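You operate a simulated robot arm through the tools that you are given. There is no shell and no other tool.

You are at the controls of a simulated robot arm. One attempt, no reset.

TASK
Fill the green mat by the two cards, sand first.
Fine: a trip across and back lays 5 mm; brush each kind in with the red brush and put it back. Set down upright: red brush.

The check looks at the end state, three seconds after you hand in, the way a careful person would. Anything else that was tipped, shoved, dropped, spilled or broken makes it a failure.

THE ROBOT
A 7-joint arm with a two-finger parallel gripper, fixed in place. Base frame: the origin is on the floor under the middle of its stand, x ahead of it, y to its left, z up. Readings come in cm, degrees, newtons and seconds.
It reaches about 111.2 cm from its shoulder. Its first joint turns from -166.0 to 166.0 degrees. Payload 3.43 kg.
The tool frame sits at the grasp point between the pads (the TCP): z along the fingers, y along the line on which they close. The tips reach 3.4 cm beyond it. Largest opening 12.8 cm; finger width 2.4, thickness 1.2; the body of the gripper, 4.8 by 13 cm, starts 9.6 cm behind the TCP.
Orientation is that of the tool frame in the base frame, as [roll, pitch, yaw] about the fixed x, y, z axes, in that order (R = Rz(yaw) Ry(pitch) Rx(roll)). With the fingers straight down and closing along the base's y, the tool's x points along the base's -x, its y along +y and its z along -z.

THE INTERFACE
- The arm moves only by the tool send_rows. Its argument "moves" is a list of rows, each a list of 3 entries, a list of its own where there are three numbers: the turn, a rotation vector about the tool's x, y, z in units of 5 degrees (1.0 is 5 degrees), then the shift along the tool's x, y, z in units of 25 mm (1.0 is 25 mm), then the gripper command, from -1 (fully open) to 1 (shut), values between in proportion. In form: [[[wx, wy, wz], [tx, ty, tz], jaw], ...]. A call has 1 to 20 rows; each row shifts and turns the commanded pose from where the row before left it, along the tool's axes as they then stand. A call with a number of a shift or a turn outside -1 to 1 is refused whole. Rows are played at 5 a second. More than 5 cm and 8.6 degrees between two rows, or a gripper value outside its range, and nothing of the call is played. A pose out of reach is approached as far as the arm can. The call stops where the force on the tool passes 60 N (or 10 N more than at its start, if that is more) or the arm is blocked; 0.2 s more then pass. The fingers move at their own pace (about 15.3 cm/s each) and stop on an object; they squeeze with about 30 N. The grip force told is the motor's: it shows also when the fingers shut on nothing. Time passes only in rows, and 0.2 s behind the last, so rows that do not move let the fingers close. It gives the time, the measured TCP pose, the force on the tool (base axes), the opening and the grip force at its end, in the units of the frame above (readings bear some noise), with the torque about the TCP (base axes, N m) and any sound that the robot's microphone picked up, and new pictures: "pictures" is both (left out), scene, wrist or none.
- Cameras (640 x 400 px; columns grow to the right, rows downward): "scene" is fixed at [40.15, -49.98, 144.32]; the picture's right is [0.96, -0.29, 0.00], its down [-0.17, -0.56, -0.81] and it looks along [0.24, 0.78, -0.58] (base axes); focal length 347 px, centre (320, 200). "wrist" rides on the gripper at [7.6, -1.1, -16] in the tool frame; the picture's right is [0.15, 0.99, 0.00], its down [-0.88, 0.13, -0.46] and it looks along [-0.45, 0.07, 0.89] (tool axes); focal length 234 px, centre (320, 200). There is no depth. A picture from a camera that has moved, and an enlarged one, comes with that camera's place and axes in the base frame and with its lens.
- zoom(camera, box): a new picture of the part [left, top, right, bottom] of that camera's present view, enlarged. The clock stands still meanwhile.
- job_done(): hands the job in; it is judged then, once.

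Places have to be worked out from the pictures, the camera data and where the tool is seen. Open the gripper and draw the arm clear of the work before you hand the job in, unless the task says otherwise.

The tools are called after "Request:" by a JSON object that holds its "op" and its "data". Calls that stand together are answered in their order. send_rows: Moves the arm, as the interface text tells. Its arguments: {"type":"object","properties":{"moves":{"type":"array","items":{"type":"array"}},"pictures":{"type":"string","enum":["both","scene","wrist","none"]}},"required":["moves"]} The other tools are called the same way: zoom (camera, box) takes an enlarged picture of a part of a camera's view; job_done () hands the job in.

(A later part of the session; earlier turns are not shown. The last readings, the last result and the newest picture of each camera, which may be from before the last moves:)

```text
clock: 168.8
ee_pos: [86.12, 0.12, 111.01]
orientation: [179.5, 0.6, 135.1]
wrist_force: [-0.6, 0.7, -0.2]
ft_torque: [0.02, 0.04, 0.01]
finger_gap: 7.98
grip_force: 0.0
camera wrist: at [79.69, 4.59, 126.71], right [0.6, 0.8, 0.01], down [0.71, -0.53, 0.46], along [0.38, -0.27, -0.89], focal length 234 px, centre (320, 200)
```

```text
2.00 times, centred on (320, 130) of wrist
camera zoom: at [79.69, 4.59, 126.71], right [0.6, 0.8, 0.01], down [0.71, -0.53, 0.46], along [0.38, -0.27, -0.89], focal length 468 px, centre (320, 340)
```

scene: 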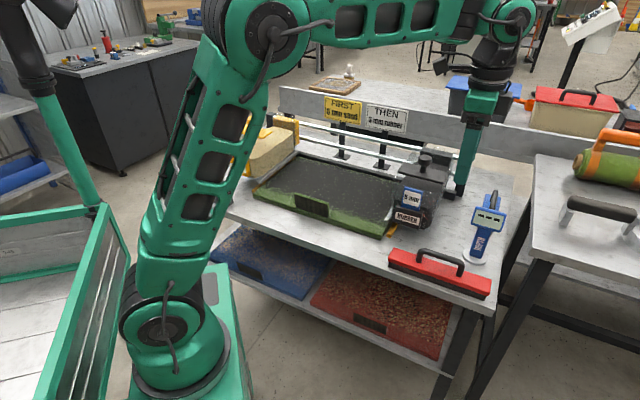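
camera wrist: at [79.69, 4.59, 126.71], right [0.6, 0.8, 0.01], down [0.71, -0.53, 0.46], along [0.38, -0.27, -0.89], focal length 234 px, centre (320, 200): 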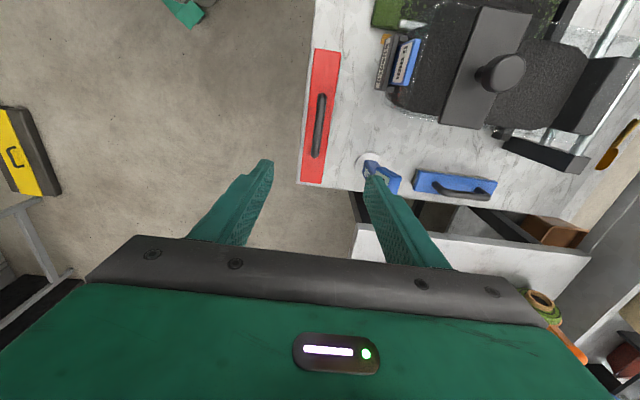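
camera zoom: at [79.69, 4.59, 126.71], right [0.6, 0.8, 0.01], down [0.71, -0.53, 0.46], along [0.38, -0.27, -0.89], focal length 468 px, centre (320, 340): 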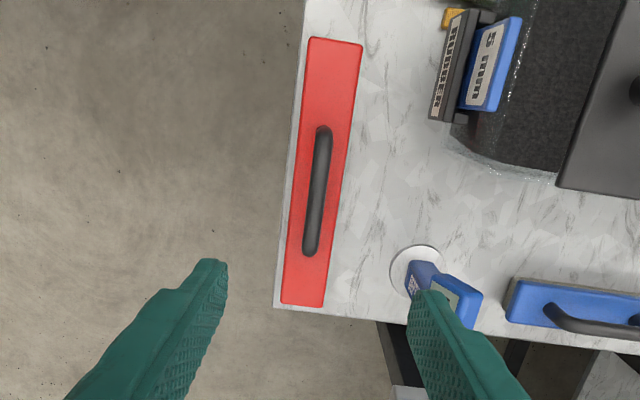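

The brush is right under the tool, within 2 mm. I'll descend to 88 and check again.

Request:
{"op": "send_rows", "data": {"moves": [[[0, 0, 0], [0, -0.06, 0.9], -0.25], [[0, 0, 0], [0, 0, 1], -0.25], [[0, 0, 0], [0, 0, 1], -0.25], [[0, 0, 0], [0, 0, 1], -0.25], [[0, 0, 0], [0, 0, 1], -0.25], [[0, 0, 0], [0, 0, 1], -0.25], [[0, 0, 0], [0, 0, 1], -0.25], [[0, 0, 0], [0, 0, 1], -0.25], [[0, 0, 0], [0, 0, 0.8], -0.25], [[0, 0, 0], [0, 0, 0.4], -0.25], [[0, 0, 0], [0, 0, 0], -0.25]]}}

Request:
{"op": "zoom", "data": {"camera": "wrist", "box": [220, 60, 420, 260]}}

Request:
{"op": "zoom", "data": {"camera": "scene", "box": [370, 220, 514, 310]}}

```text
clock: 171.2
ee_pos: [86.2, 0.1, 88.07]
orientation: [179.6, 0.4, 135.0]
wrist_force: [-0.4, 0.1, -0.7]
ft_torque: [0.05, -0.01, 0.01]
finger_gap: 7.98
grip_force: 0.1
camera wrist: at [79.78, 4.54, 103.89], right [0.6, 0.8, 0.01], down [0.71, -0.53, 0.46], along [0.38, -0.27, -0.89], focal length 234 px, centre (320, 200)
```

scene: 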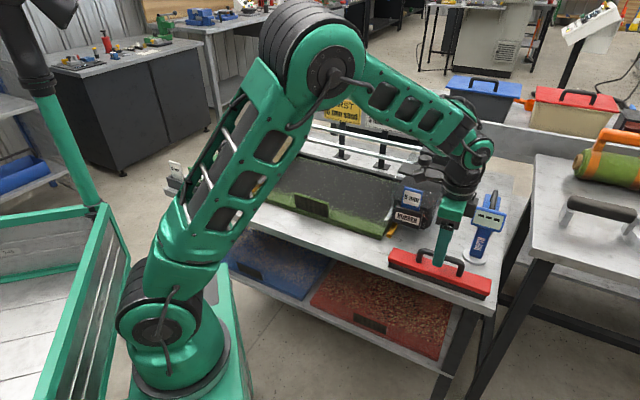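
wrist: 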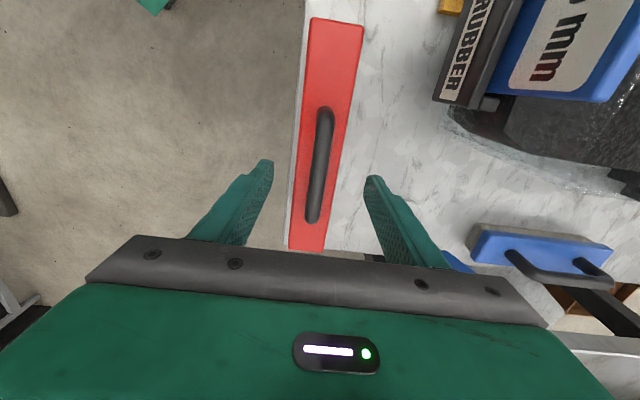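

```text
2.00 times, centred on (320, 160) of wrist
camera zoom: at [79.78, 4.54, 103.89], right [0.6, 0.8, 0.01], down [0.71, -0.53, 0.46], along [0.38, -0.27, -0.89], focal length 468 px, centre (320, 280)
```

zoom: 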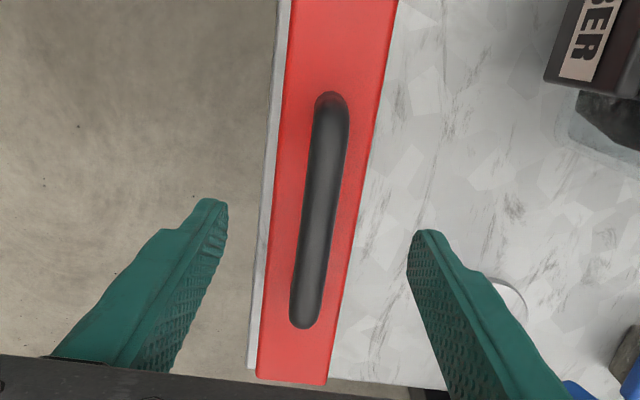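

```text
4.44 times, centred on (442, 265) of scene
camera zoom: at [40.15, -49.98, 144.32], right [0.96, -0.29, 0.0], down [-0.17, -0.56, -0.81], along [0.24, 0.78, -0.58], focal length 1543 px, centre (-222, -89)
```

zoom: 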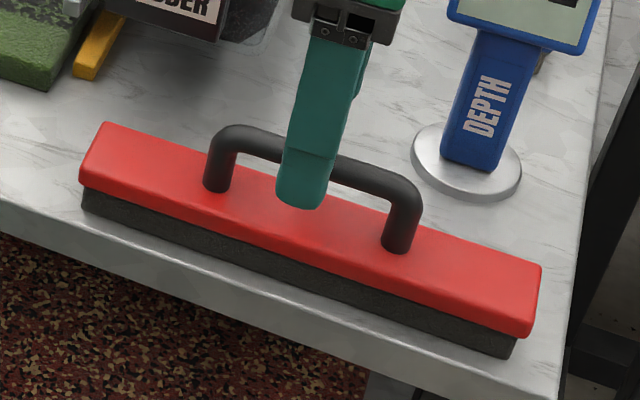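

The bar is centred to within 4 mm along its length. I'll trim that, narrow the jaw to about 2.3 cm and descend to just above the block.

Request:
{"op": "send_rows", "data": {"moves": [[[0, 0, 0], [0.12, 0, 0], 0.3], [[0, 0, 0], [0, 0, 0], 0.63], [[0, 0, 0], [0, 0, 0], 0.63], [[0, 0, 0], [0, 0, 0.4], 0.63], [[0, 0, 0], [0, 0, 0.5], 0.63], [[0, 0, 0], [0, 0, 0.4], 0.63], [[0, 0, 0], [0, 0, 0.3], 0.63], [[0, 0, 0], [0, 0, 0.16], 0.63], [[0, 0, 0], [0, 0, 0], 0.63]], "pictures": "none"}}

Request:
{"op": "zoom", "data": {"camera": "scene", "box": [400, 220, 496, 280]}}

```text
clock: 173.2
ee_pos: [86.11, 0.22, 83.66]
orientation: [179.6, 0.5, 134.9]
wrist_force: [0.4, -0.2, -0.6]
ft_torque: [0.02, -0.02, 0.0]
finger_gap: 2.36
grip_force: 0.1
```

```text
6.67 times, centred on (448, 250) of scene
camera zoom: at [40.15, -49.98, 144.32], right [0.96, -0.29, 0.0], down [-0.17, -0.56, -0.81], along [0.24, 0.78, -0.58], focal length 2315 px, centre (-533, -133)
```

zoom: 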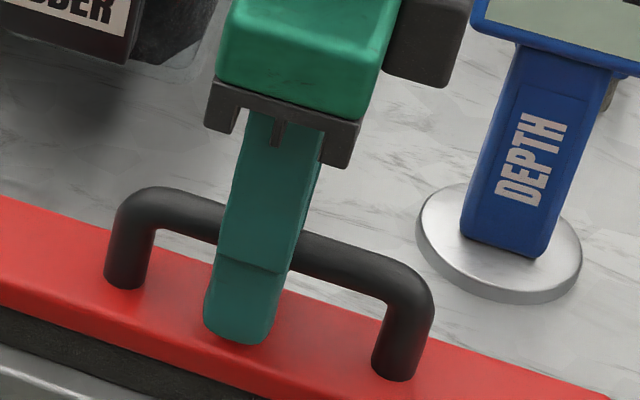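

Fingers straddle the bar. I'll step down 1 mm at a time toward the block top (expected at z of about 83.25).

Request:
{"op": "send_rows", "data": {"moves": [[[0, 0, 0], [0, 0, 0.04], 0.63], [[0, 0, 0], [0, 0, 0.04], 0.63], [[0, 0, 0], [0, 0, 0.04], 0.63], [[0, 0, 0], [0, 0, 0.03], 0.63], [[0, 0, 0], [0, 0, 0], 0.63]], "pictures": "none"}}

```text
clock: 174.4
ee_pos: [86.1, 0.25, 83.32]
orientation: [179.5, 0.5, 135.1]
wrist_force: [-0.2, 0.8, 0.0]
ft_torque: [0.01, 0.01, 0.0]
finger_gap: 2.36
grip_force: 0.1
```

Request:
{"op": "send_rows", "data": {"moves": [[[0, 0, 0], [0, 0, 0.03], 0.63], [[0, 0, 0], [0, 0, 0.03], 0.63], [[0, 0, 0], [0, 0, 0], 0.63]], "pictures": "none"}}

```text
clock: 175.2
ee_pos: [86.0, 0.27, 83.24]
orientation: [179.5, 0.5, 135.1]
wrist_force: [1.2, -0.7, 4.0]
ft_torque: [-0.02, 0.08, 0.02]
finger_gap: 2.35
grip_force: 0.2
```

Light contact (4 N) with the block. I'll close on the bar.

Request:
{"op": "send_rows", "data": {"moves": [[[0, 0, 0], [0, 0, 0], 0.75], [[0, 0, 0], [0, 0, 0], 1], [[0, 0, 0], [0, 0, 0], 1], [[0, 0, 0], [0, 0, 0], 1], [[0, 0, 0], [0, 0, 0], 1]]}}

Request:
{"op": "zoom", "data": {"camera": "scene", "box": [370, 220, 514, 310]}}

```text
clock: 176.4
ee_pos: [86.03, 0.34, 83.34]
orientation: [179.5, 0.4, 135.0]
wrist_force: [1.8, 2.2, 8.6]
ft_torque: [-0.08, 0.08, -0.28]
finger_gap: 1.58
grip_force: 29.7
camera wrist: at [79.63, 4.74, 99.0], right [0.6, 0.8, 0.01], down [0.71, -0.53, 0.46], along [0.38, -0.27, -0.89], focal length 234 px, centre (320, 200)
```

scene: 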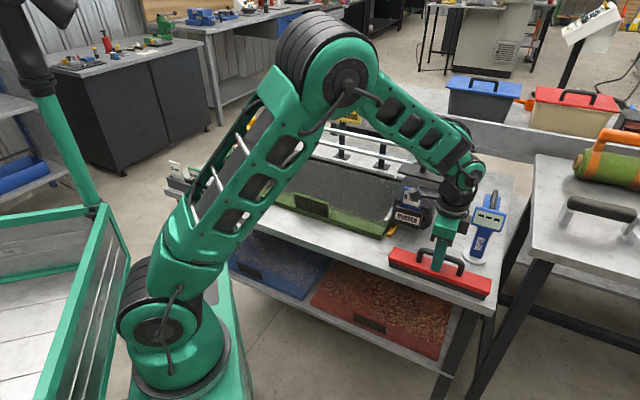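
wrist: 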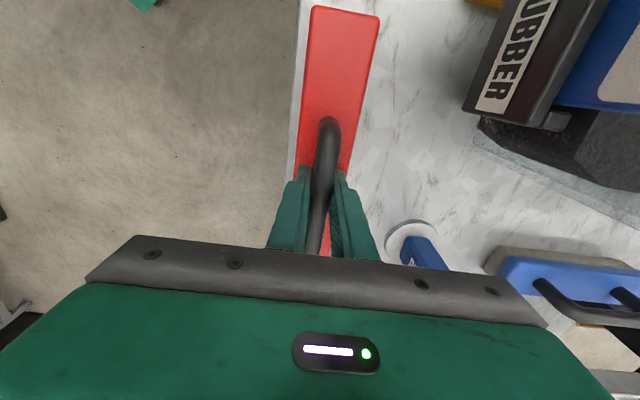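

```text
4.44 times, centred on (442, 265) of scene
camera zoom: at [40.15, -49.98, 144.32], right [0.96, -0.29, 0.0], down [-0.17, -0.56, -0.81], along [0.24, 0.78, -0.58], focal length 1543 px, centre (-222, -89)
```

zoom: 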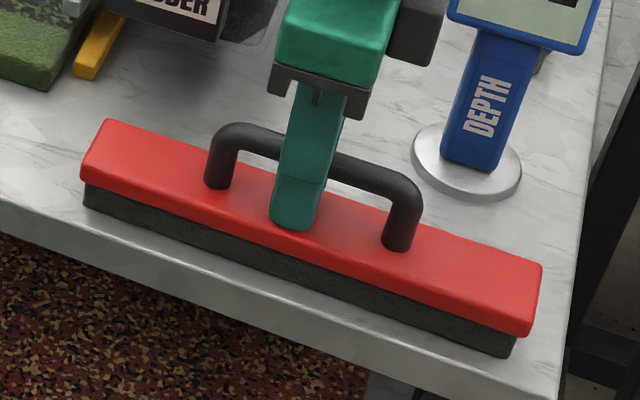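

The brush is gripped firmly again. I'll lift it and carry it along the front to the right lane as before.

Request:
{"op": "send_rows", "data": {"moves": [[[0, 0, 0], [0, 0, -0.3], 1], [[0, 0, 0], [0, 0, -0.6], 1], [[0, 0, 0], [0, 0, -0.8], 1], [[0, 0, 0], [0, 0, -0.9], 1], [[0, 0, 0], [0, 0, -0.9], 1], [[0, 0, 0], [0, 0, -0.5], 1], [[0, 0, 0], [0.5, 0, 0], 1], [[0, 0, 0], [0.9, 0, 0], 1], [[0, 0, 0], [1, 0, 0], 1], [[0, 0, 0], [1, 0, 0], 1], [[0, 0, 0], [1, 0, 0], 1], [[0, 0, 0], [1, 0, 0], 1], [[0, 0, 0], [1, 0, 0], 1], [[0, 0, 0], [1, 0, 0], 1], [[0, 0, 0], [1, 0, 0], 1], [[0, 0, 0], [1, 0, 0], 1], [[0, 0, 0], [1, 0, 0], 1], [[0, 0, 0], [1, 0, 0], 1], [[0, 0, 0], [0.7, 0, 0], 1], [[0, 0, 0], [0.38, 0, 0], 1]]}}

Request:
{"op": "zoom", "data": {"camera": "scene", "box": [270, 140, 462, 260]}}

```text
clock: 180.6
ee_pos: [63.94, 22.32, 92.94]
orientation: [179.5, 0.5, 135.0]
wrist_force: [0.9, -0.8, -2.0]
ft_torque: [0.02, 0.03, 0.06]
finger_gap: 1.57
grip_force: 30.0
camera wrist: at [57.53, 26.74, 108.77], right [0.6, 0.8, 0.01], down [0.71, -0.53, 0.46], along [0.38, -0.27, -0.89], focal length 234 px, centre (320, 200)
```

scene: 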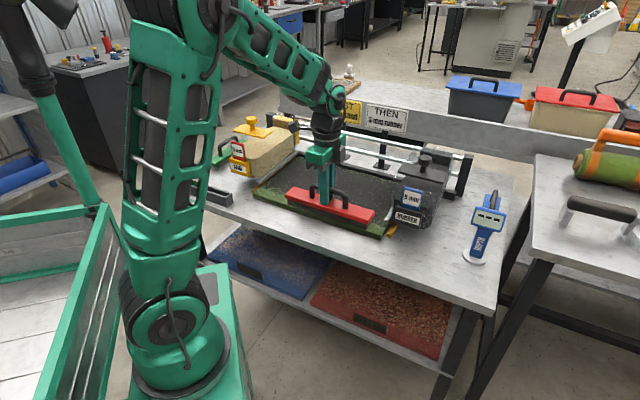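
wrist: 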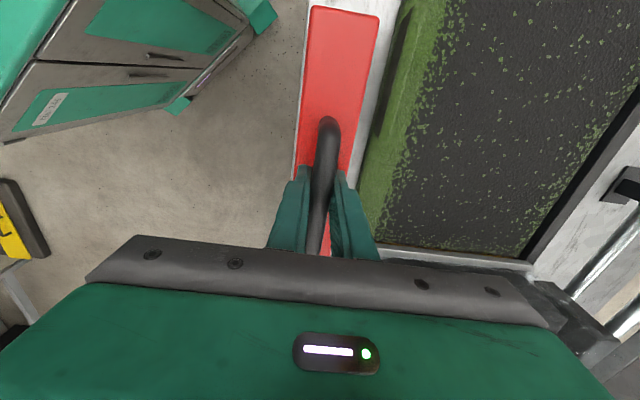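

```text
3.33 times, centred on (366, 200) of scene
camera zoom: at [40.15, -49.98, 144.32], right [0.96, -0.29, 0.0], down [-0.17, -0.56, -0.81], along [0.24, 0.78, -0.58], focal length 1157 px, centre (167, 200)
```

zoom: 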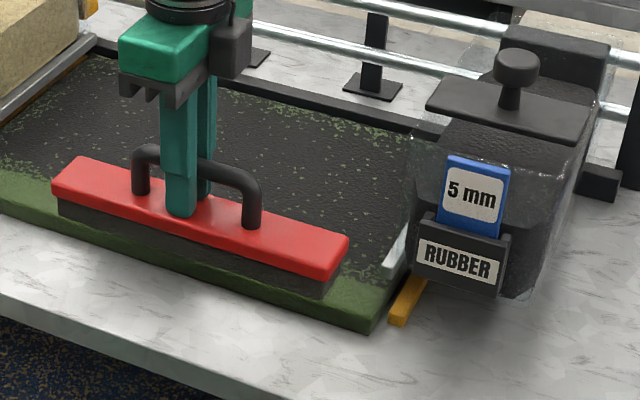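

Same position as before. I'll move in over the front of the mat and lower toward it.

Request:
{"op": "send_rows", "data": {"moves": [[[0, 0, 0], [0, 0.4, 0], 1], [[0, 0, 0], [0, 0.7, 0], 1], [[0, 0, 0], [0, 0.8, 0], 1], [[0, 0, 0], [0, 0.8, 0], 1], [[0, 0, 0], [0, 0.8, 0], 1], [[0, 0, 0], [0, 0.7, 0], 1], [[0, 0, 0], [0, 0.5, 0], 1], [[0, 0, 0], [0, 0.25, 0], 1], [[0, 0, 0], [0, 0, 0.6], 1], [[0, 0, 0], [0, 0, 0.7], 1], [[0, 0, 0], [0, 0, 0.7], 1], [[0, 0, 0], [0, 0, 0.5], 1], [[0, 0, 0], [0, 0, 0.2], 1], [[0, 0, 0], [0, 0, 0.1], 1], [[0, 0, 0], [0, 0, 0], 1]]}}

Request:
{"op": "zoom", "data": {"camera": "scene", "box": [270, 140, 462, 260]}}

```text
clock: 183.8
ee_pos: [72.82, 31.05, 86.11]
orientation: [179.5, 0.6, 135.0]
wrist_force: [0.9, 0.1, -1.5]
ft_torque: [-0.01, 0.03, 0.03]
finger_gap: 1.58
grip_force: 30.3
camera wrist: at [66.36, 35.56, 101.87], right [0.6, 0.8, 0.01], down [0.71, -0.53, 0.46], along [0.38, -0.27, -0.89], focal length 234 px, centre (320, 200)
```

scene: 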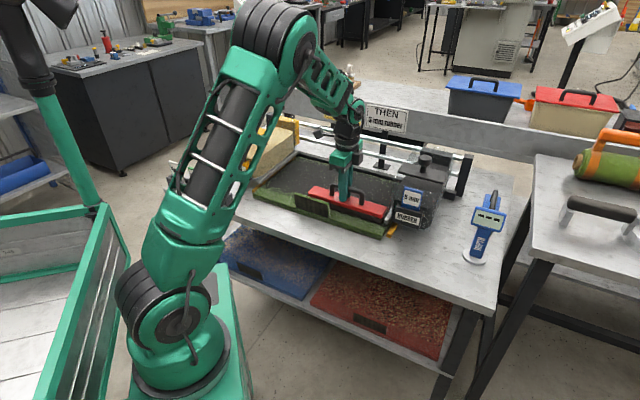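
wrist: 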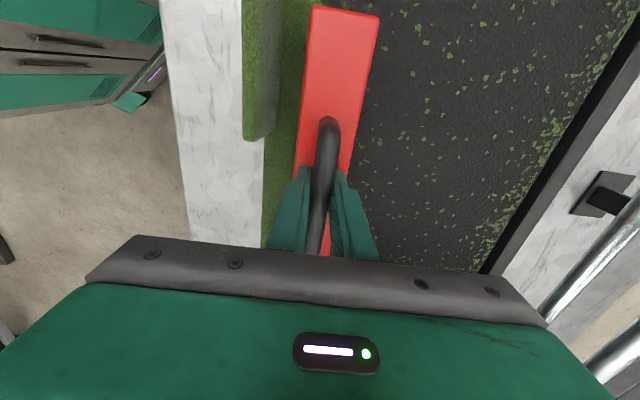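

```text
3.33 times, centred on (366, 200) of scene
camera zoom: at [40.15, -49.98, 144.32], right [0.96, -0.29, 0.0], down [-0.17, -0.56, -0.81], along [0.24, 0.78, -0.58], focal length 1157 px, centre (167, 200)
```

zoom: 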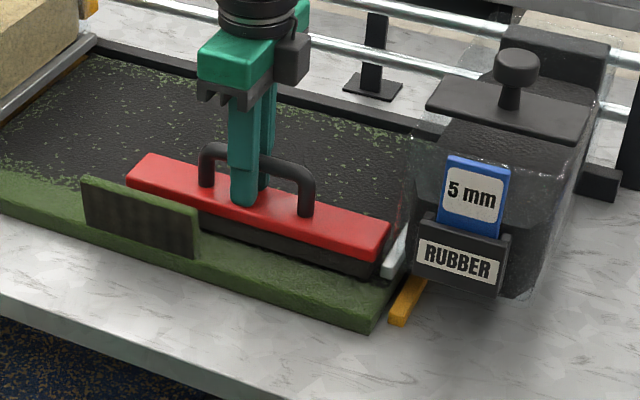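

I'm about 7 mm above contact. I'll lower to touch.

Request:
{"op": "send_rows", "data": {"moves": [[[0, 0, 0], [0, 0, 0.1], 1], [[0, 0, 0], [0, 0, 0.1], 1], [[0, 0, 0], [0, 0, 0.05], 1], [[0, 0, 0], [0, 0, 0.04], 1], [[0, 0, 0], [0, 0, 0], 1]], "pictures": "none"}}

```text
clock: 185.0
ee_pos: [72.69, 31.01, 85.45]
orientation: [179.5, 0.6, 135.0]
wrist_force: [-0.2, 0.5, 1.3]
ft_torque: [-0.11, 0.03, -0.02]
finger_gap: 1.56
grip_force: 30.6
```

First contact. I'll press another 1.2 mm (about 20 N) and stroke to mid-mat with tilt compensation.

Request:
{"op": "send_rows", "data": {"moves": [[[0, 0, 0], [0, 0.1, 0.05], 1], [[0, 0, 0], [0, 0.4, 0.006], 1], [[0, 0, 0], [0, 0.43, 0.006], 1], [[0, 0, 0], [0, 0.43, 0.006], 1], [[0, 0, 0], [0, 0.43, 0.006], 1], [[0, 0, 0], [0, 0.43, 0.006], 1], [[0, 0, 0], [0, 0.43, 0.006], 1], [[0, 0, 0], [0, 0.43, 0.006], 1], [[0, 0, 0], [0, 0.43, 0.006], 1], [[0, 0, 0], [0, 0.43, 0.006], 1], [[0, 0, 0], [0, 0.43, 0.006], 1]]}}

Request:
{"op": "zoom", "data": {"camera": "scene", "box": [240, 140, 432, 260]}}

```text
clock: 187.4
ee_pos: [80.42, 38.71, 85.43]
orientation: [179.5, 0.5, 134.8]
wrist_force: [-8.6, -9.5, 33.4]
ft_torque: [0.13, 0.52, -0.03]
finger_gap: 1.56
grip_force: 29.8
camera wrist: at [74.0, 43.28, 101.18], right [0.6, 0.8, 0.01], down [0.71, -0.53, 0.46], along [0.38, -0.27, -0.89], focal length 234 px, centre (320, 200)
```

scene: 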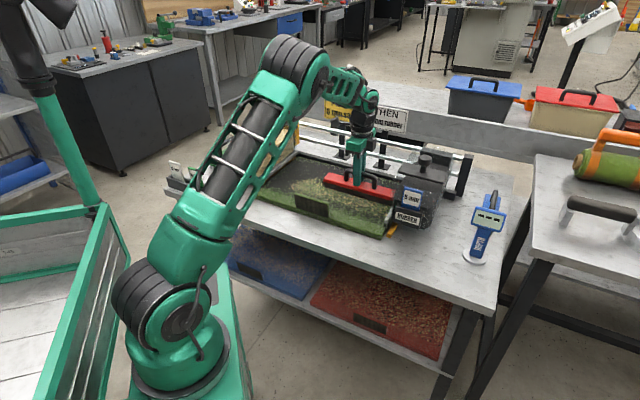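
wrist: 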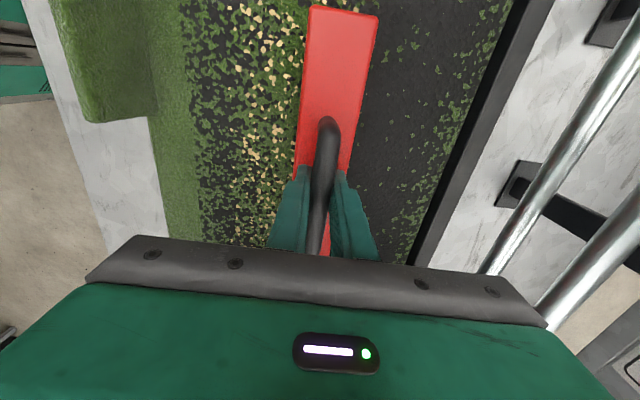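

```text
3.33 times, centred on (336, 200) of scene
camera zoom: at [40.15, -49.98, 144.32], right [0.96, -0.29, 0.0], down [-0.17, -0.56, -0.81], along [0.24, 0.78, -0.58], focal length 1157 px, centre (267, 200)
```

zoom: 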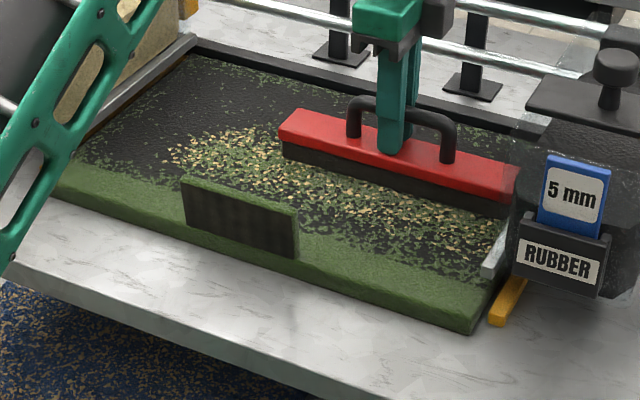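

The rubber is working in. Press is about 35 N, so I'll ease 1 mm and continue to the back edge.

Request:
{"op": "send_rows", "data": {"moves": [[[0, 0, 0], [0, 0.2, -0.045], 1], [[0, 0, 0], [0, 0.4, 0.005], 1], [[0, 0, 0], [0, 0.4, 0.005], 1], [[0, 0, 0], [0, 0.4, 0.005], 1], [[0, 0, 0], [0, 0.4, 0.005], 1], [[0, 0, 0], [0, 0.4, 0.005], 1]], "pictures": "none"}}

```text
clock: 188.8
ee_pos: [84.34, 42.6, 85.42]
orientation: [179.5, 0.5, 135.0]
wrist_force: [-3.8, -4.5, 13.1]
ft_torque: [0.25, 0.44, 0.18]
finger_gap: 1.56
grip_force: 30.3
```

Request:
{"op": "send_rows", "data": {"moves": [[[0, 0, 0], [0, 0.4, 0.008], 1], [[0, 0, 0], [0, 0.4, 0.008], 1], [[0, 0, 0], [0, 0.4, 0.008], 1], [[0, 0, 0], [0, 0.4, 0.008], 1], [[0, 0, 0], [0, 0.2, 0.003], 1]]}}

Request:
{"op": "zoom", "data": {"camera": "scene", "box": [240, 140, 432, 260]}}

```text
clock: 190.0
ee_pos: [87.63, 46.0, 85.41]
orientation: [179.5, 0.4, 135.1]
wrist_force: [-3.6, -3.7, 11.3]
ft_torque: [0.42, 0.53, 0.24]
finger_gap: 1.54
grip_force: 29.9
camera wrist: at [81.21, 50.46, 101.18], right [0.59, 0.8, 0.01], down [0.71, -0.53, 0.46], along [0.38, -0.27, -0.89], focal length 234 px, centre (320, 200)
```

scene: 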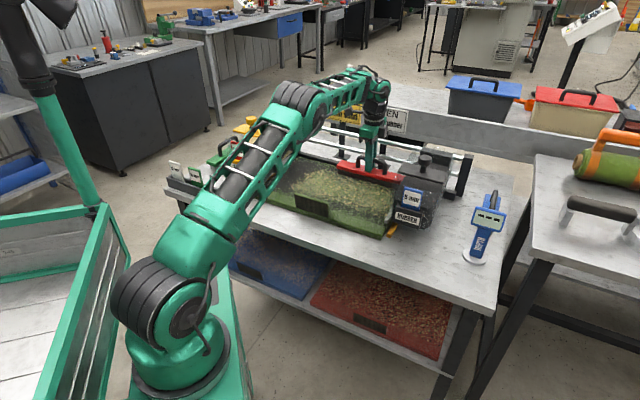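
wrist: 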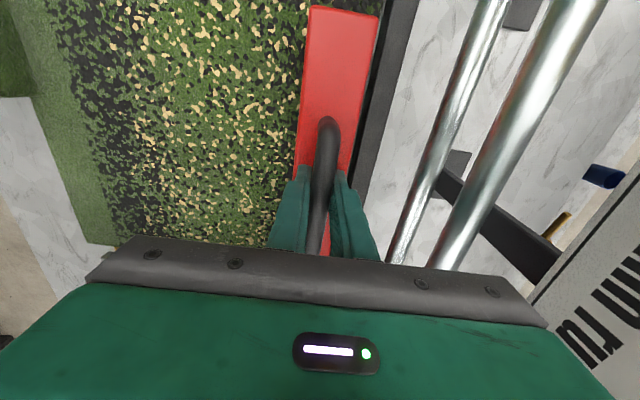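

```text
3.33 times, centred on (336, 200) of scene
camera zoom: at [40.15, -49.98, 144.32], right [0.96, -0.29, 0.0], down [-0.17, -0.56, -0.81], along [0.24, 0.78, -0.58], focal length 1157 px, centre (267, 200)
```

zoom: 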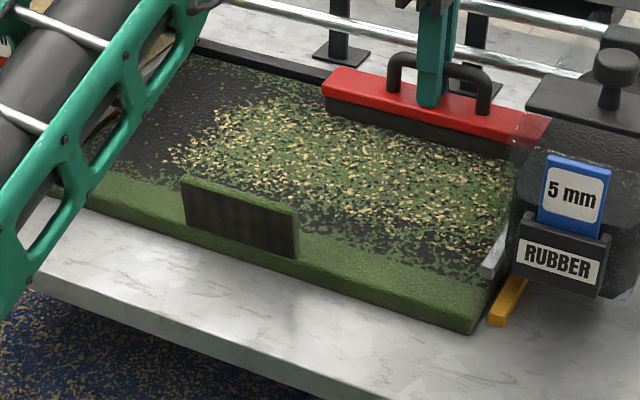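

Good contact at the back (about 14 N). I'll stroke back to the front.

Request:
{"op": "send_rows", "data": {"moves": [[[0, 0, 0], [0, -0.2, 0], 1], [[0, 0, 0], [0, -0.43, -0.0048], 1], [[0, 0, 0], [0, -0.43, -0.0048], 1], [[0, 0, 0], [0, -0.43, -0.0048], 1], [[0, 0, 0], [0, -0.43, -0.0048], 1], [[0, 0, 0], [0, -0.43, -0.0048], 1], [[0, 0, 0], [0, -0.43, -0.0048], 1], [[0, 0, 0], [0, -0.43, -0.0048], 1], [[0, 0, 0], [0, -0.43, -0.0048], 1], [[0, 0, 0], [0, -0.43, -0.0048], 1], [[0, 0, 0], [0, -0.43, -0.0048], 1], [[0, 0, 0], [0, -0.43, -0.007], 1], [[0, 0, 0], [0, -0.43, -0.008], 1], [[0, 0, 0], [0, -0.43, -0.008], 1], [[0, 0, 0], [0, -0.43, -0.008], 1], [[0, 0, 0], [0, -0.43, -0.008], 1], [[0, 0, 0], [0, -0.43, -0.008], 1], [[0, 0, 0], [0, -0.43, -0.008], 1], [[0, 0, 0], [0, -0.43, -0.008], 1], [[0, 0, 0], [0, -0.4, -0.008], 1]]}}

Request:
{"op": "zoom", "data": {"camera": "scene", "box": [240, 140, 432, 260]}}

```text
clock: 194.2
ee_pos: [72.76, 31.05, 85.5]
orientation: [179.5, 0.5, 135.0]
wrist_force: [7.0, 8.0, 29.0]
ft_torque: [-0.06, -0.05, 0.13]
finger_gap: 1.57
grip_force: 30.1
camera wrist: at [66.29, 35.5, 101.19], right [0.6, 0.8, 0.01], down [0.71, -0.53, 0.46], along [0.38, -0.27, -0.89], focal length 234 px, centre (320, 200)
```

scene: 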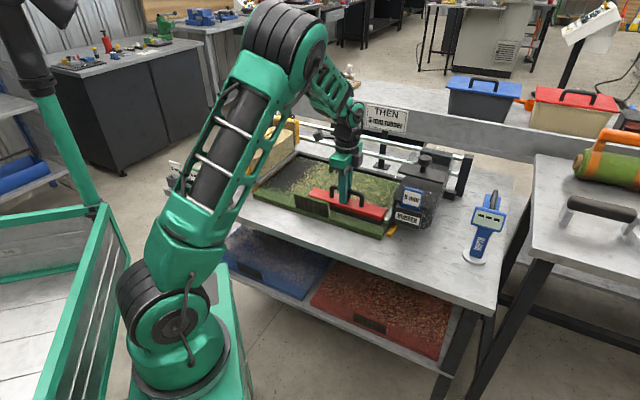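
wrist: 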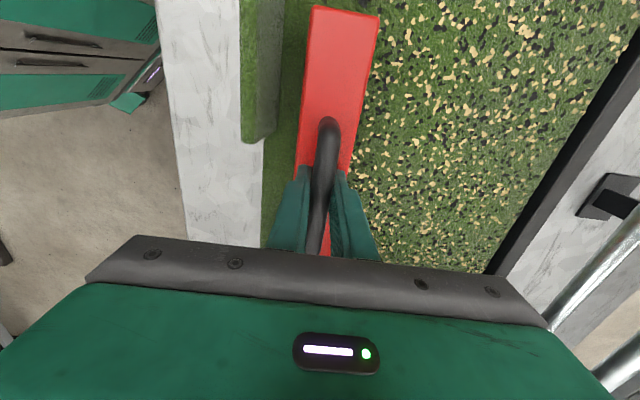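

```text
3.33 times, centred on (336, 200) of scene
camera zoom: at [40.15, -49.98, 144.32], right [0.96, -0.29, 0.0], down [-0.17, -0.56, -0.81], along [0.24, 0.78, -0.58], focal length 1157 px, centre (267, 200)
```

zoom: 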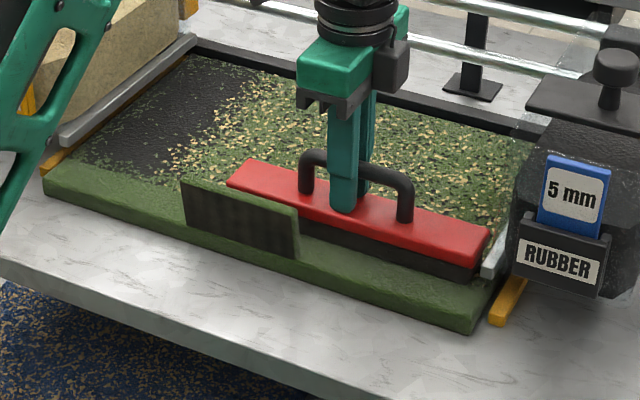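

The right lane is well worked in. I'll do one more pass to the back for thoroughness, easing to about 20 N.

Request:
{"op": "send_rows", "data": {"moves": [[[0, 0, 0], [0, 0.2, -0.025], 1], [[0, 0, 0], [0, 0.43, 0.006], 1], [[0, 0, 0], [0, 0.43, 0.006], 1], [[0, 0, 0], [0, 0.43, 0.006], 1], [[0, 0, 0], [0, 0.43, 0.006], 1], [[0, 0, 0], [0, 0.43, 0.006], 1], [[0, 0, 0], [0, 0.43, 0.006], 1], [[0, 0, 0], [0, 0.43, 0.006], 1], [[0, 0, 0], [0, 0.43, 0.006], 1], [[0, 0, 0], [0, 0.43, 0.006], 1], [[0, 0, 0], [0, 0.43, 0.006], 1], [[0, 0, 0], [0, 0.43, 0.007], 1], [[0, 0, 0], [0, 0.43, 0.007], 1], [[0, 0, 0], [0, 0.43, 0.007], 1], [[0, 0, 0], [0, 0.43, 0.007], 1], [[0, 0, 0], [0, 0.43, 0.007], 1], [[0, 0, 0], [0, 0.43, 0.007], 1], [[0, 0, 0], [0, 0.43, 0.007], 1], [[0, 0, 0], [0, 0.43, 0.007], 1], [[0, 0, 0], [0, 0.4, 0.007], 1]]}}

Request:
{"op": "zoom", "data": {"camera": "scene", "box": [240, 140, 432, 260]}}

```text
clock: 198.4
ee_pos: [87.6, 45.94, 85.43]
orientation: [179.5, 0.5, 135.1]
wrist_force: [-1.8, -0.2, -2.1]
ft_torque: [0.1, 0.09, 0.02]
finger_gap: 1.56
grip_force: 30.3
camera wrist: at [81.22, 50.44, 101.21], right [0.59, 0.8, 0.01], down [0.71, -0.53, 0.46], along [0.38, -0.27, -0.89], focal length 234 px, centre (320, 200)
```

scene: 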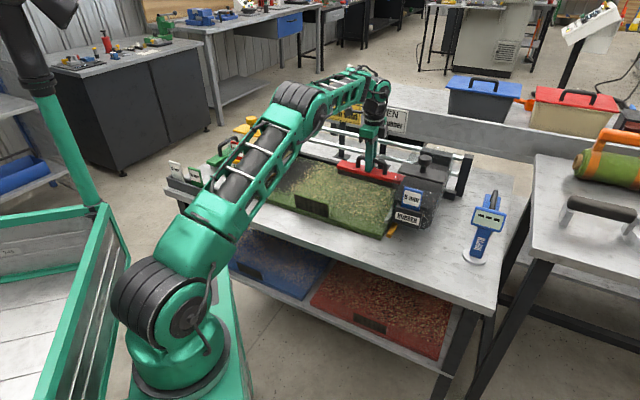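
wrist: 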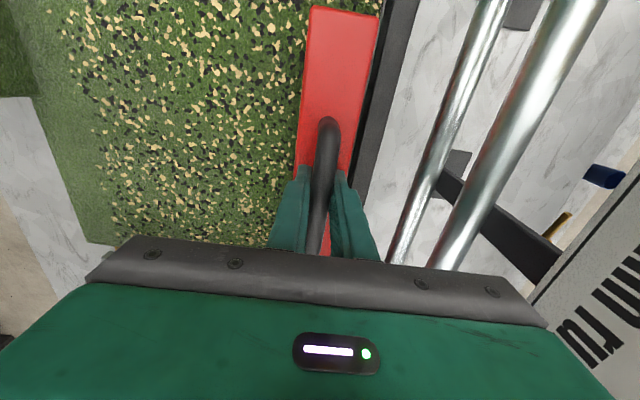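

```text
3.33 times, centred on (336, 200) of scene
camera zoom: at [40.15, -49.98, 144.32], right [0.96, -0.29, 0.0], down [-0.17, -0.56, -0.81], along [0.24, 0.78, -0.58], focal length 1157 px, centre (267, 200)
```

zoom: 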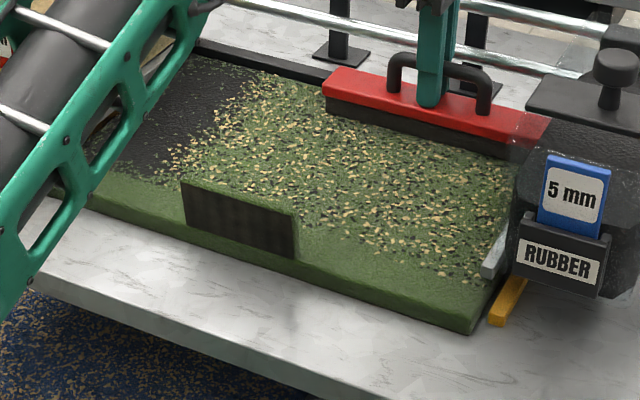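

The right side looks uniform. I'll take one last stroke back to the front with a little more press, then move to the left lane.

Request:
{"op": "send_rows", "data": {"moves": [[[0, 0, 0], [0, -0.2, 0.05], 1], [[0, 0, 0], [0, -0.43, -0.0048], 1], [[0, 0, 0], [0, -0.43, -0.0048], 1], [[0, 0, 0], [0, -0.43, -0.0048], 1], [[0, 0, 0], [0, -0.43, -0.0048], 1], [[0, 0, 0], [0, -0.43, -0.0048], 1], [[0, 0, 0], [0, -0.43, -0.0048], 1], [[0, 0, 0], [0, -0.43, -0.0048], 1], [[0, 0, 0], [0, -0.43, -0.0048], 1], [[0, 0, 0], [0, -0.43, -0.0048], 1], [[0, 0, 0], [0, -0.43, -0.0048], 1], [[0, 0, 0], [0, -0.43, -0.007], 1], [[0, 0, 0], [0, -0.43, -0.008], 1], [[0, 0, 0], [0, -0.43, -0.008], 1], [[0, 0, 0], [0, -0.43, -0.008], 1], [[0, 0, 0], [0, -0.43, -0.008], 1], [[0, 0, 0], [0, -0.43, -0.008], 1], [[0, 0, 0], [0, -0.43, -0.008], 1], [[0, 0, 0], [0, -0.43, -0.008], 1], [[0, 0, 0], [0, -0.3, -0.008], 1]], "pictures": "none"}}

```text
clock: 202.6
ee_pos: [73.2, 31.48, 85.51]
orientation: [179.3, 0.5, 135.0]
wrist_force: [10.5, 11.4, 39.9]
ft_torque: [0.49, 0.26, -0.09]
finger_gap: 1.55
grip_force: 30.0
```

Now I'll lift 2 cm and shift to the left lane.

Request:
{"op": "send_rows", "data": {"moves": [[[0, 0, 0], [0, 0, -0.4], 1], [[0, 0, 0], [0, 0, -0.5], 1], [[0, 0, 0], [0.5, 0, 0], 1], [[0, 0, 0], [0.8, 0, 0], 1], [[0, 0, 0], [0.9, 0, 0], 1], [[0, 0, 0], [0.9, 0, 0], 1], [[0, 0, 0], [0.9, 0, 0], 1], [[0, 0, 0], [0.9, 0, 0], 1], [[0, 0, 0], [0.9, 0, 0], 1], [[0, 0, 0], [0.8, 0, 0], 1], [[0, 0, 0], [0.5, 0, 0], 1], [[0, 0, 0], [0, 0, 0], 1]]}}

Request:
{"op": "zoom", "data": {"camera": "scene", "box": [230, 130, 390, 230]}}

```text
clock: 205.2
ee_pos: [60.32, 43.89, 87.64]
orientation: [179.5, 0.4, 135.0]
wrist_force: [0.1, -0.1, -3.8]
ft_torque: [0.01, 0.04, 0.04]
finger_gap: 1.57
grip_force: 30.1
camera wrist: at [53.95, 48.35, 103.35], right [0.6, 0.8, 0.01], down [0.71, -0.53, 0.46], along [0.38, -0.27, -0.89], focal length 234 px, centre (320, 200)
```

scene: 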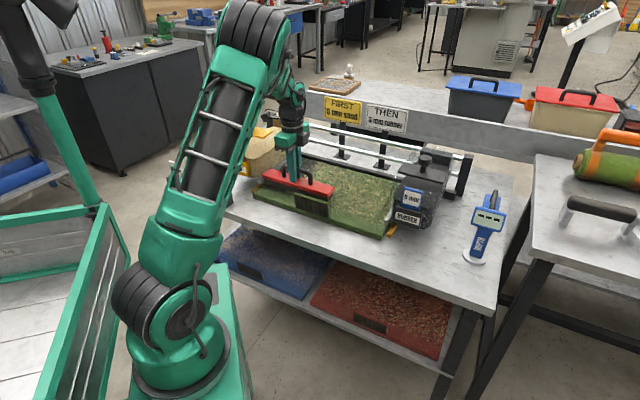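
wrist: 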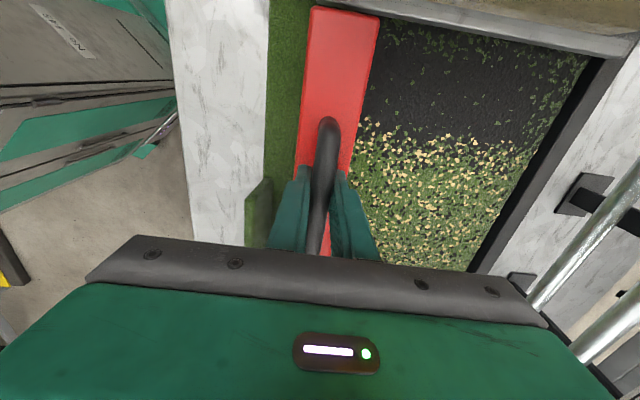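

```text
4.00 times, centred on (310, 180) of scene
camera zoom: at [40.15, -49.98, 144.32], right [0.96, -0.29, 0.0], down [-0.17, -0.56, -0.81], along [0.24, 0.78, -0.58], focal length 1389 px, centre (360, 280)
```

zoom: 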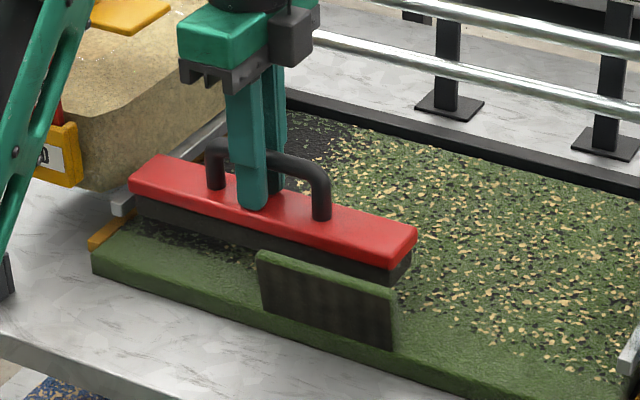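

Clear of the sand blade. I'll lower onto the mat.

Request:
{"op": "send_rows", "data": {"moves": [[[0, 0, 0], [0, 0, 0.35], 1], [[0, 0, 0], [0, 0, 0.3], 1], [[0, 0, 0], [0, 0, 0.1], 1], [[0, 0, 0], [0, 0, 0.05], 1], [[0, 0, 0], [0, 0, 0], 1]], "pictures": "none"}}

```text
clock: 206.4
ee_pos: [60.45, 43.79, 85.51]
orientation: [179.5, 0.6, 135.0]
wrist_force: [-0.7, 0.2, -3.2]
ft_torque: [0.03, 0.04, 0.02]
finger_gap: 1.58
grip_force: 29.7
```

Request:
{"op": "send_rows", "data": {"moves": [[[0, 0, 0], [0, 0, 0.04], 1], [[0, 0, 0], [0, 0, 0.04], 1], [[0, 0, 0], [0, 0, 0], 1]], "pictures": "none"}}

```text
clock: 207.2
ee_pos: [60.42, 43.82, 85.46]
orientation: [179.3, 0.5, 135.0]
wrist_force: [1.5, 1.1, 18.6]
ft_torque: [-0.16, 0.31, 0.15]
finger_gap: 1.56
grip_force: 29.9
```

Press is about 21 N. I'll stroke the left lane toward the back.

Request:
{"op": "send_rows", "data": {"moves": [[[0, 0, 0], [0, 0.3, 0.003], 1], [[0, 0, 0], [0, 0.43, 0.005], 1], [[0, 0, 0], [0, 0.43, 0.005], 1], [[0, 0, 0], [0, 0.43, 0.005], 1], [[0, 0, 0], [0, 0.43, 0.005], 1], [[0, 0, 0], [0, 0.43, 0.005], 1], [[0, 0, 0], [0, 0.43, 0.005], 1], [[0, 0, 0], [0, 0.43, 0.005], 1], [[0, 0, 0], [0, 0.43, 0.005], 1], [[0, 0, 0], [0, 0.43, 0.005], 1]], "pictures": "none"}}

```text
clock: 209.4
ee_pos: [67.73, 51.19, 85.41]
orientation: [179.5, 0.6, 135.0]
wrist_force: [-8.5, -8.2, 29.3]
ft_torque: [0.39, 0.6, 0.02]
finger_gap: 1.57
grip_force: 30.2
```

Request:
{"op": "send_rows", "data": {"moves": [[[0, 0, 0], [0, 0.43, -0.005], 1], [[0, 0, 0], [0, 0.43, 0.005], 1], [[0, 0, 0], [0, 0.43, 0.005], 1], [[0, 0, 0], [0, 0.43, 0.005], 1], [[0, 0, 0], [0, 0.43, 0.007], 1], [[0, 0, 0], [0, 0.43, 0.007], 1], [[0, 0, 0], [0, 0.43, 0.007], 1], [[0, 0, 0], [0, 0.43, 0.007], 1], [[0, 0, 0], [0, 0.43, 0.007], 1], [[0, 0, 0], [0, 0.3, 0.004], 1]]}}

Request:
{"op": "zoom", "data": {"camera": "scene", "box": [230, 120, 422, 240]}}

```text
clock: 211.6
ee_pos: [75.2, 58.62, 85.34]
orientation: [179.4, 0.5, 134.9]
wrist_force: [-10.2, -9.6, 32.5]
ft_torque: [0.42, 0.89, 0.34]
finger_gap: 1.57
grip_force: 30.0
camera wrist: at [68.75, 63.08, 101.17], right [0.6, 0.8, 0.01], down [0.71, -0.53, 0.46], along [0.38, -0.27, -0.89], focal length 234 px, centre (320, 200)
```

scene: 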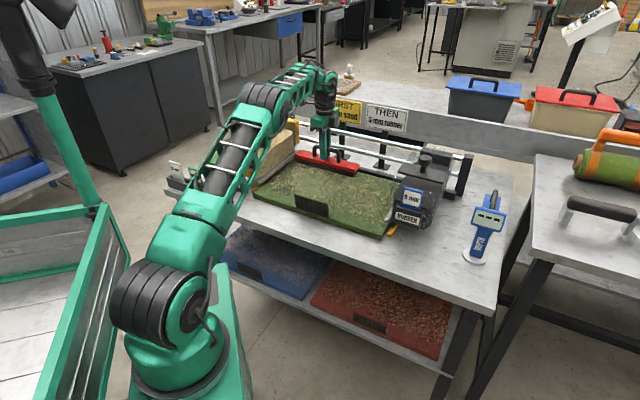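
wrist: 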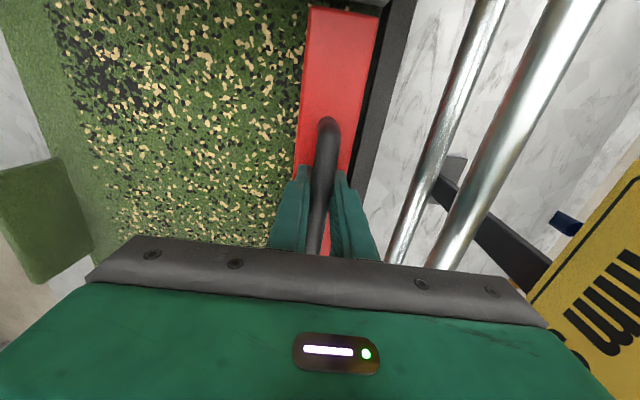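

```text
3.33 times, centred on (326, 180) of scene
camera zoom: at [40.15, -49.98, 144.32], right [0.96, -0.29, 0.0], down [-0.17, -0.56, -0.81], along [0.24, 0.78, -0.58], focal length 1157 px, centre (300, 267)
```

zoom: 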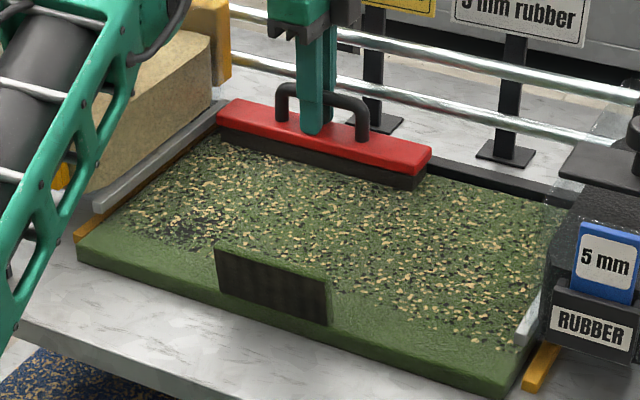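

One pass has nearly finished the left side; only the front-left is still darker. I'll ease 0.8 mm and stroke back to the front.

Request:
{"op": "send_rows", "data": {"moves": [[[0, 0, 0], [0, -0.2, -0.03], 1], [[0, 0, 0], [0, -0.43, -0.0048], 1], [[0, 0, 0], [0, -0.43, -0.0048], 1], [[0, 0, 0], [0, -0.43, -0.0048], 1], [[0, 0, 0], [0, -0.43, -0.0048], 1], [[0, 0, 0], [0, -0.43, -0.0048], 1], [[0, 0, 0], [0, -0.43, -0.0048], 1], [[0, 0, 0], [0, -0.43, -0.0048], 1], [[0, 0, 0], [0, -0.43, -0.0048], 1], [[0, 0, 0], [0, -0.43, -0.0048], 1], [[0, 0, 0], [0, -0.43, -0.006], 1], [[0, 0, 0], [0, -0.43, -0.007], 1], [[0, 0, 0], [0, -0.43, -0.008], 1], [[0, 0, 0], [0, -0.43, -0.008], 1], [[0, 0, 0], [0, -0.43, -0.008], 1], [[0, 0, 0], [0, -0.43, -0.008], 1], [[0, 0, 0], [0, -0.43, -0.008], 1], [[0, 0, 0], [0, -0.43, -0.008], 1], [[0, 0, 0], [0, -0.43, -0.008], 1], [[0, 0, 0], [0, -0.43, -0.008], 1]]}}

Request:
{"op": "zoom", "data": {"camera": "scene", "box": [230, 120, 422, 240]}}

```text
clock: 215.8
ee_pos: [60.11, 43.86, 85.32]
orientation: [179.6, 0.6, 134.9]
wrist_force: [7.3, 5.8, 27.4]
ft_torque: [0.59, 0.61, -0.24]
finger_gap: 1.58
grip_force: 30.4
camera wrist: at [53.78, 48.24, 101.19], right [0.6, 0.8, 0.01], down [0.71, -0.53, 0.46], along [0.38, -0.27, -0.89], focal length 234 px, centre (320, 200)
```

scene: 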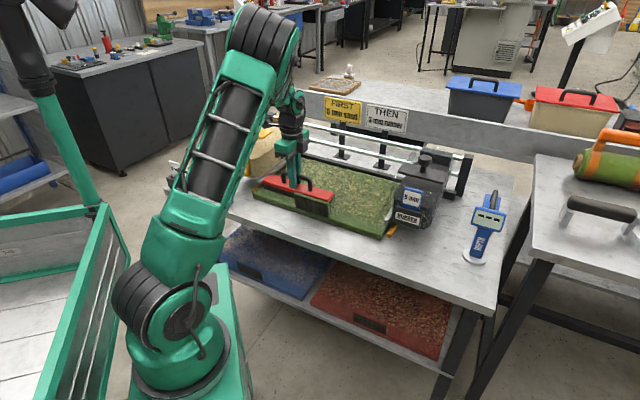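
wrist: 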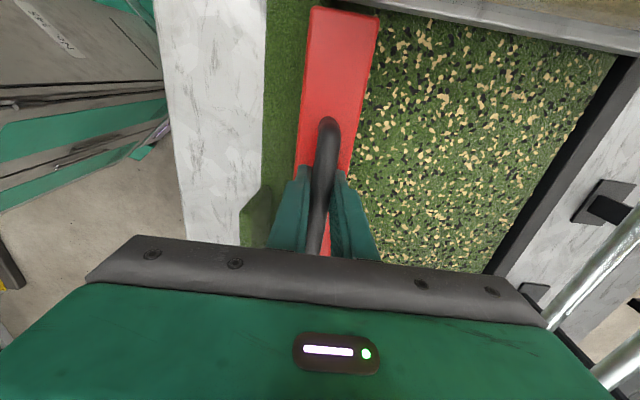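

```text
3.33 times, centred on (326, 180) of scene
camera zoom: at [40.15, -49.98, 144.32], right [0.96, -0.29, 0.0], down [-0.17, -0.56, -0.81], along [0.24, 0.78, -0.58], focal length 1157 px, centre (300, 267)
```

zoom: 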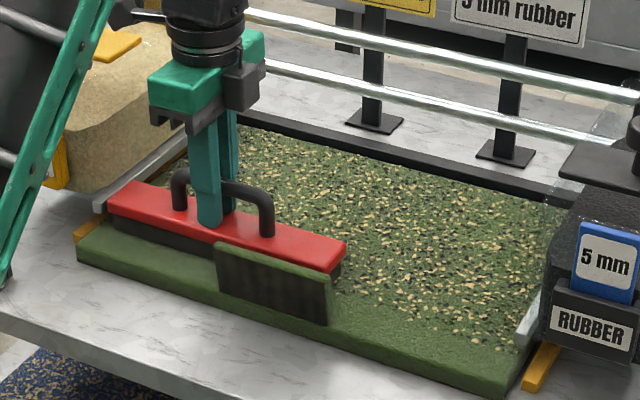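

This lane is nearly uniform. I'll do one more short pass over its front half, up and back, for evenness.

Request:
{"op": "send_rows", "data": {"moves": [[[0, 0, 0], [0, 0.3, -0.01], 1], [[0, 0, 0], [0, 0.43, 0.005], 1], [[0, 0, 0], [0, 0.43, 0.005], 1], [[0, 0, 0], [0, 0.43, 0.005], 1], [[0, 0, 0], [0, 0.43, 0.005], 1], [[0, 0, 0], [0, 0.43, 0.005], 1], [[0, 0, 0], [0, 0.43, 0.005], 1], [[0, 0, 0], [0, 0.43, 0.005], 1], [[0, 0, 0], [0, 0.43, 0.005], 1], [[0, 0, 0], [0, -0.43, -0.006], 1], [[0, 0, 0], [0, -0.43, -0.006], 1], [[0, 0, 0], [0, -0.43, -0.006], 1], [[0, 0, 0], [0, -0.43, -0.006], 1], [[0, 0, 0], [0, -0.43, -0.006], 1], [[0, 0, 0], [0, -0.43, -0.006], 1], [[0, 0, 0], [0, -0.43, -0.006], 1], [[0, 0, 0], [0, -0.43, -0.006], 1], [[0, 0, 0], [0, -0.25, -0.003], 1]], "pictures": "none"}}

```text
clock: 219.6
ee_pos: [60.41, 43.82, 85.49]
orientation: [179.5, 0.5, 135.0]
wrist_force: [3.2, 2.4, 8.6]
ft_torque: [0.24, 0.25, -0.1]
finger_gap: 1.57
grip_force: 29.9
```

Now I'll lift the brush off, back it out to the front and inspect the mat.

Request:
{"op": "send_rows", "data": {"moves": [[[0, 0, 0], [0, 0, -0.3], 1], [[0, 0, 0], [0, 0, -0.6], 1], [[0, 0, 0], [0, 0, -0.8], 1], [[0, 0, 0], [0, 0, -0.9], 1], [[0, 0, 0], [0, 0, -0.8], 1], [[0, 0, 0], [0, 0, -0.6], 1], [[0, 0, 0], [0, -0.4, 0], 1], [[0, 0, 0], [0, -0.8, 0], 1], [[0, 0, 0], [0, -0.9, 0], 1], [[0, 0, 0], [0, -0.9, 0], 1], [[0, 0, 0], [0, -0.9, 0], 1], [[0, 0, 0], [0, -0.65, 0], 1], [[0, 0, 0], [0, -0.3, 0], 1], [[0, 0, 0], [0, 0, 0], 1]]}}

Request:
{"op": "zoom", "data": {"camera": "scene", "box": [230, 120, 422, 240]}}

Request:
{"op": "zoom", "data": {"camera": "wrist", "box": [300, 0, 640, 260]}}

```text
clock: 222.6
ee_pos: [51.81, 35.21, 95.19]
orientation: [179.5, 0.5, 135.0]
wrist_force: [0.1, -0.3, -2.2]
ft_torque: [-0.01, 0.01, 0.02]
finger_gap: 1.53
grip_force: 29.3
camera wrist: at [45.4, 39.79, 111.03], right [0.6, 0.8, 0.01], down [0.71, -0.53, 0.46], along [0.38, -0.27, -0.89], focal length 234 px, centre (320, 200)
```

scene: 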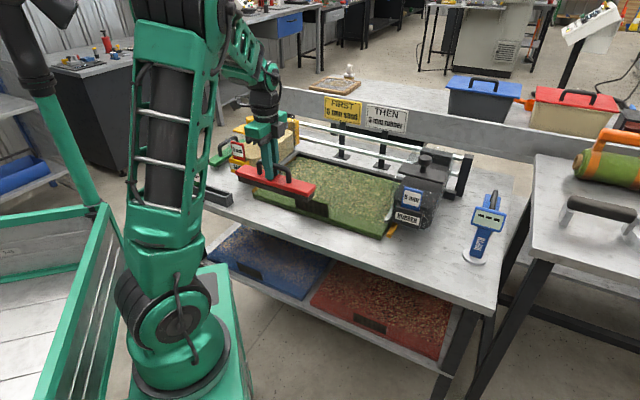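
wrist: 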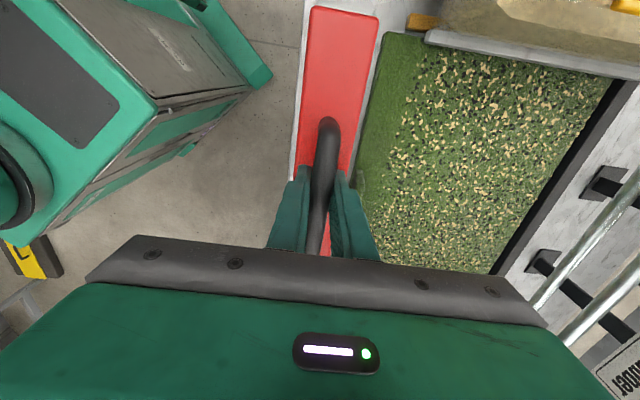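

```text
3.33 times, centred on (326, 180) of scene
camera zoom: at [40.15, -49.98, 144.32], right [0.96, -0.29, 0.0], down [-0.17, -0.56, -0.81], along [0.24, 0.78, -0.58], focal length 1157 px, centre (300, 267)
```

zoom: 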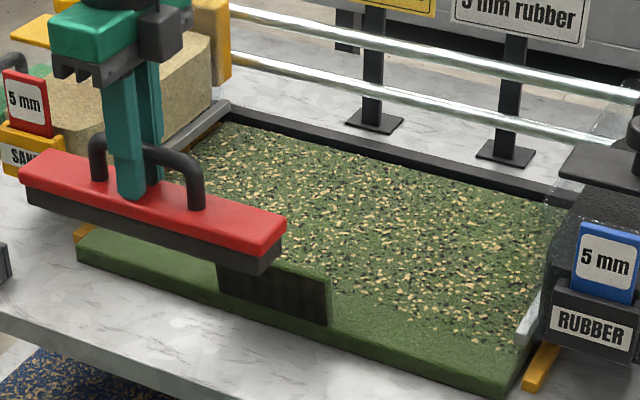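

```text
1.54 times, centred on (470, 130) of wrist
camera zoom: at [45.4, 39.79, 111.03], right [0.6, 0.8, 0.01], down [0.71, -0.53, 0.46], along [0.38, -0.27, -0.89], focal length 360 px, centre (89, 308)
```

zoom: 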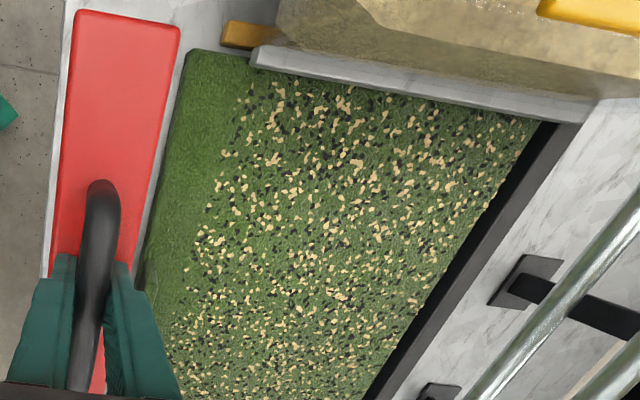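

The mat is evenly filled with sand and rubber, both worked in. Now I'll carry the brush back along the front to its home.

Request:
{"op": "send_rows", "data": {"moves": [[[0, 0, 0], [-0.5, 0.02, 0], 1], [[0, 0, 0], [-0.9, 0.02, 0], 1], [[0, 0, 0], [-1, 0, 0], 1], [[0, 0, 0], [-1, 0, 0], 1], [[0, 0, 0], [-1, 0, 0], 1], [[0, 0, 0], [-1, 0, 0], 1], [[0, 0, 0], [-1, 0, 0], 1], [[0, 0, 0], [-1, 0, 0], 1], [[0, 0, 0], [-1, 0, 0], 1], [[0, 0, 0], [-1, 0, 0], 1], [[0, 0, 0], [-1, 0, 0], 1], [[0, 0, 0], [-1, 0, 0], 1], [[0, 0, 0], [-1, 0, 0], 1], [[0, 0, 0], [-1, 0, 0], 1], [[0, 0, 0], [-1, 0, 0], 1], [[0, 0, 0], [-1, 0, 0], 1], [[0, 0, 0], [-1, 0, 0], 1], [[0, 0, 0], [-1, 0, 0], 1], [[0, 0, 0], [-1, 0, 0], 1], [[0, 0, 0], [-0.6, 0, 0], 1]], "pictures": "none"}}

```text
clock: 226.8
ee_pos: [85.43, 1.66, 95.76]
orientation: [179.5, 0.5, 135.0]
wrist_force: [-1.1, -0.1, -2.1]
ft_torque: [-0.01, 0.02, -0.01]
finger_gap: 1.58
grip_force: 29.7
```

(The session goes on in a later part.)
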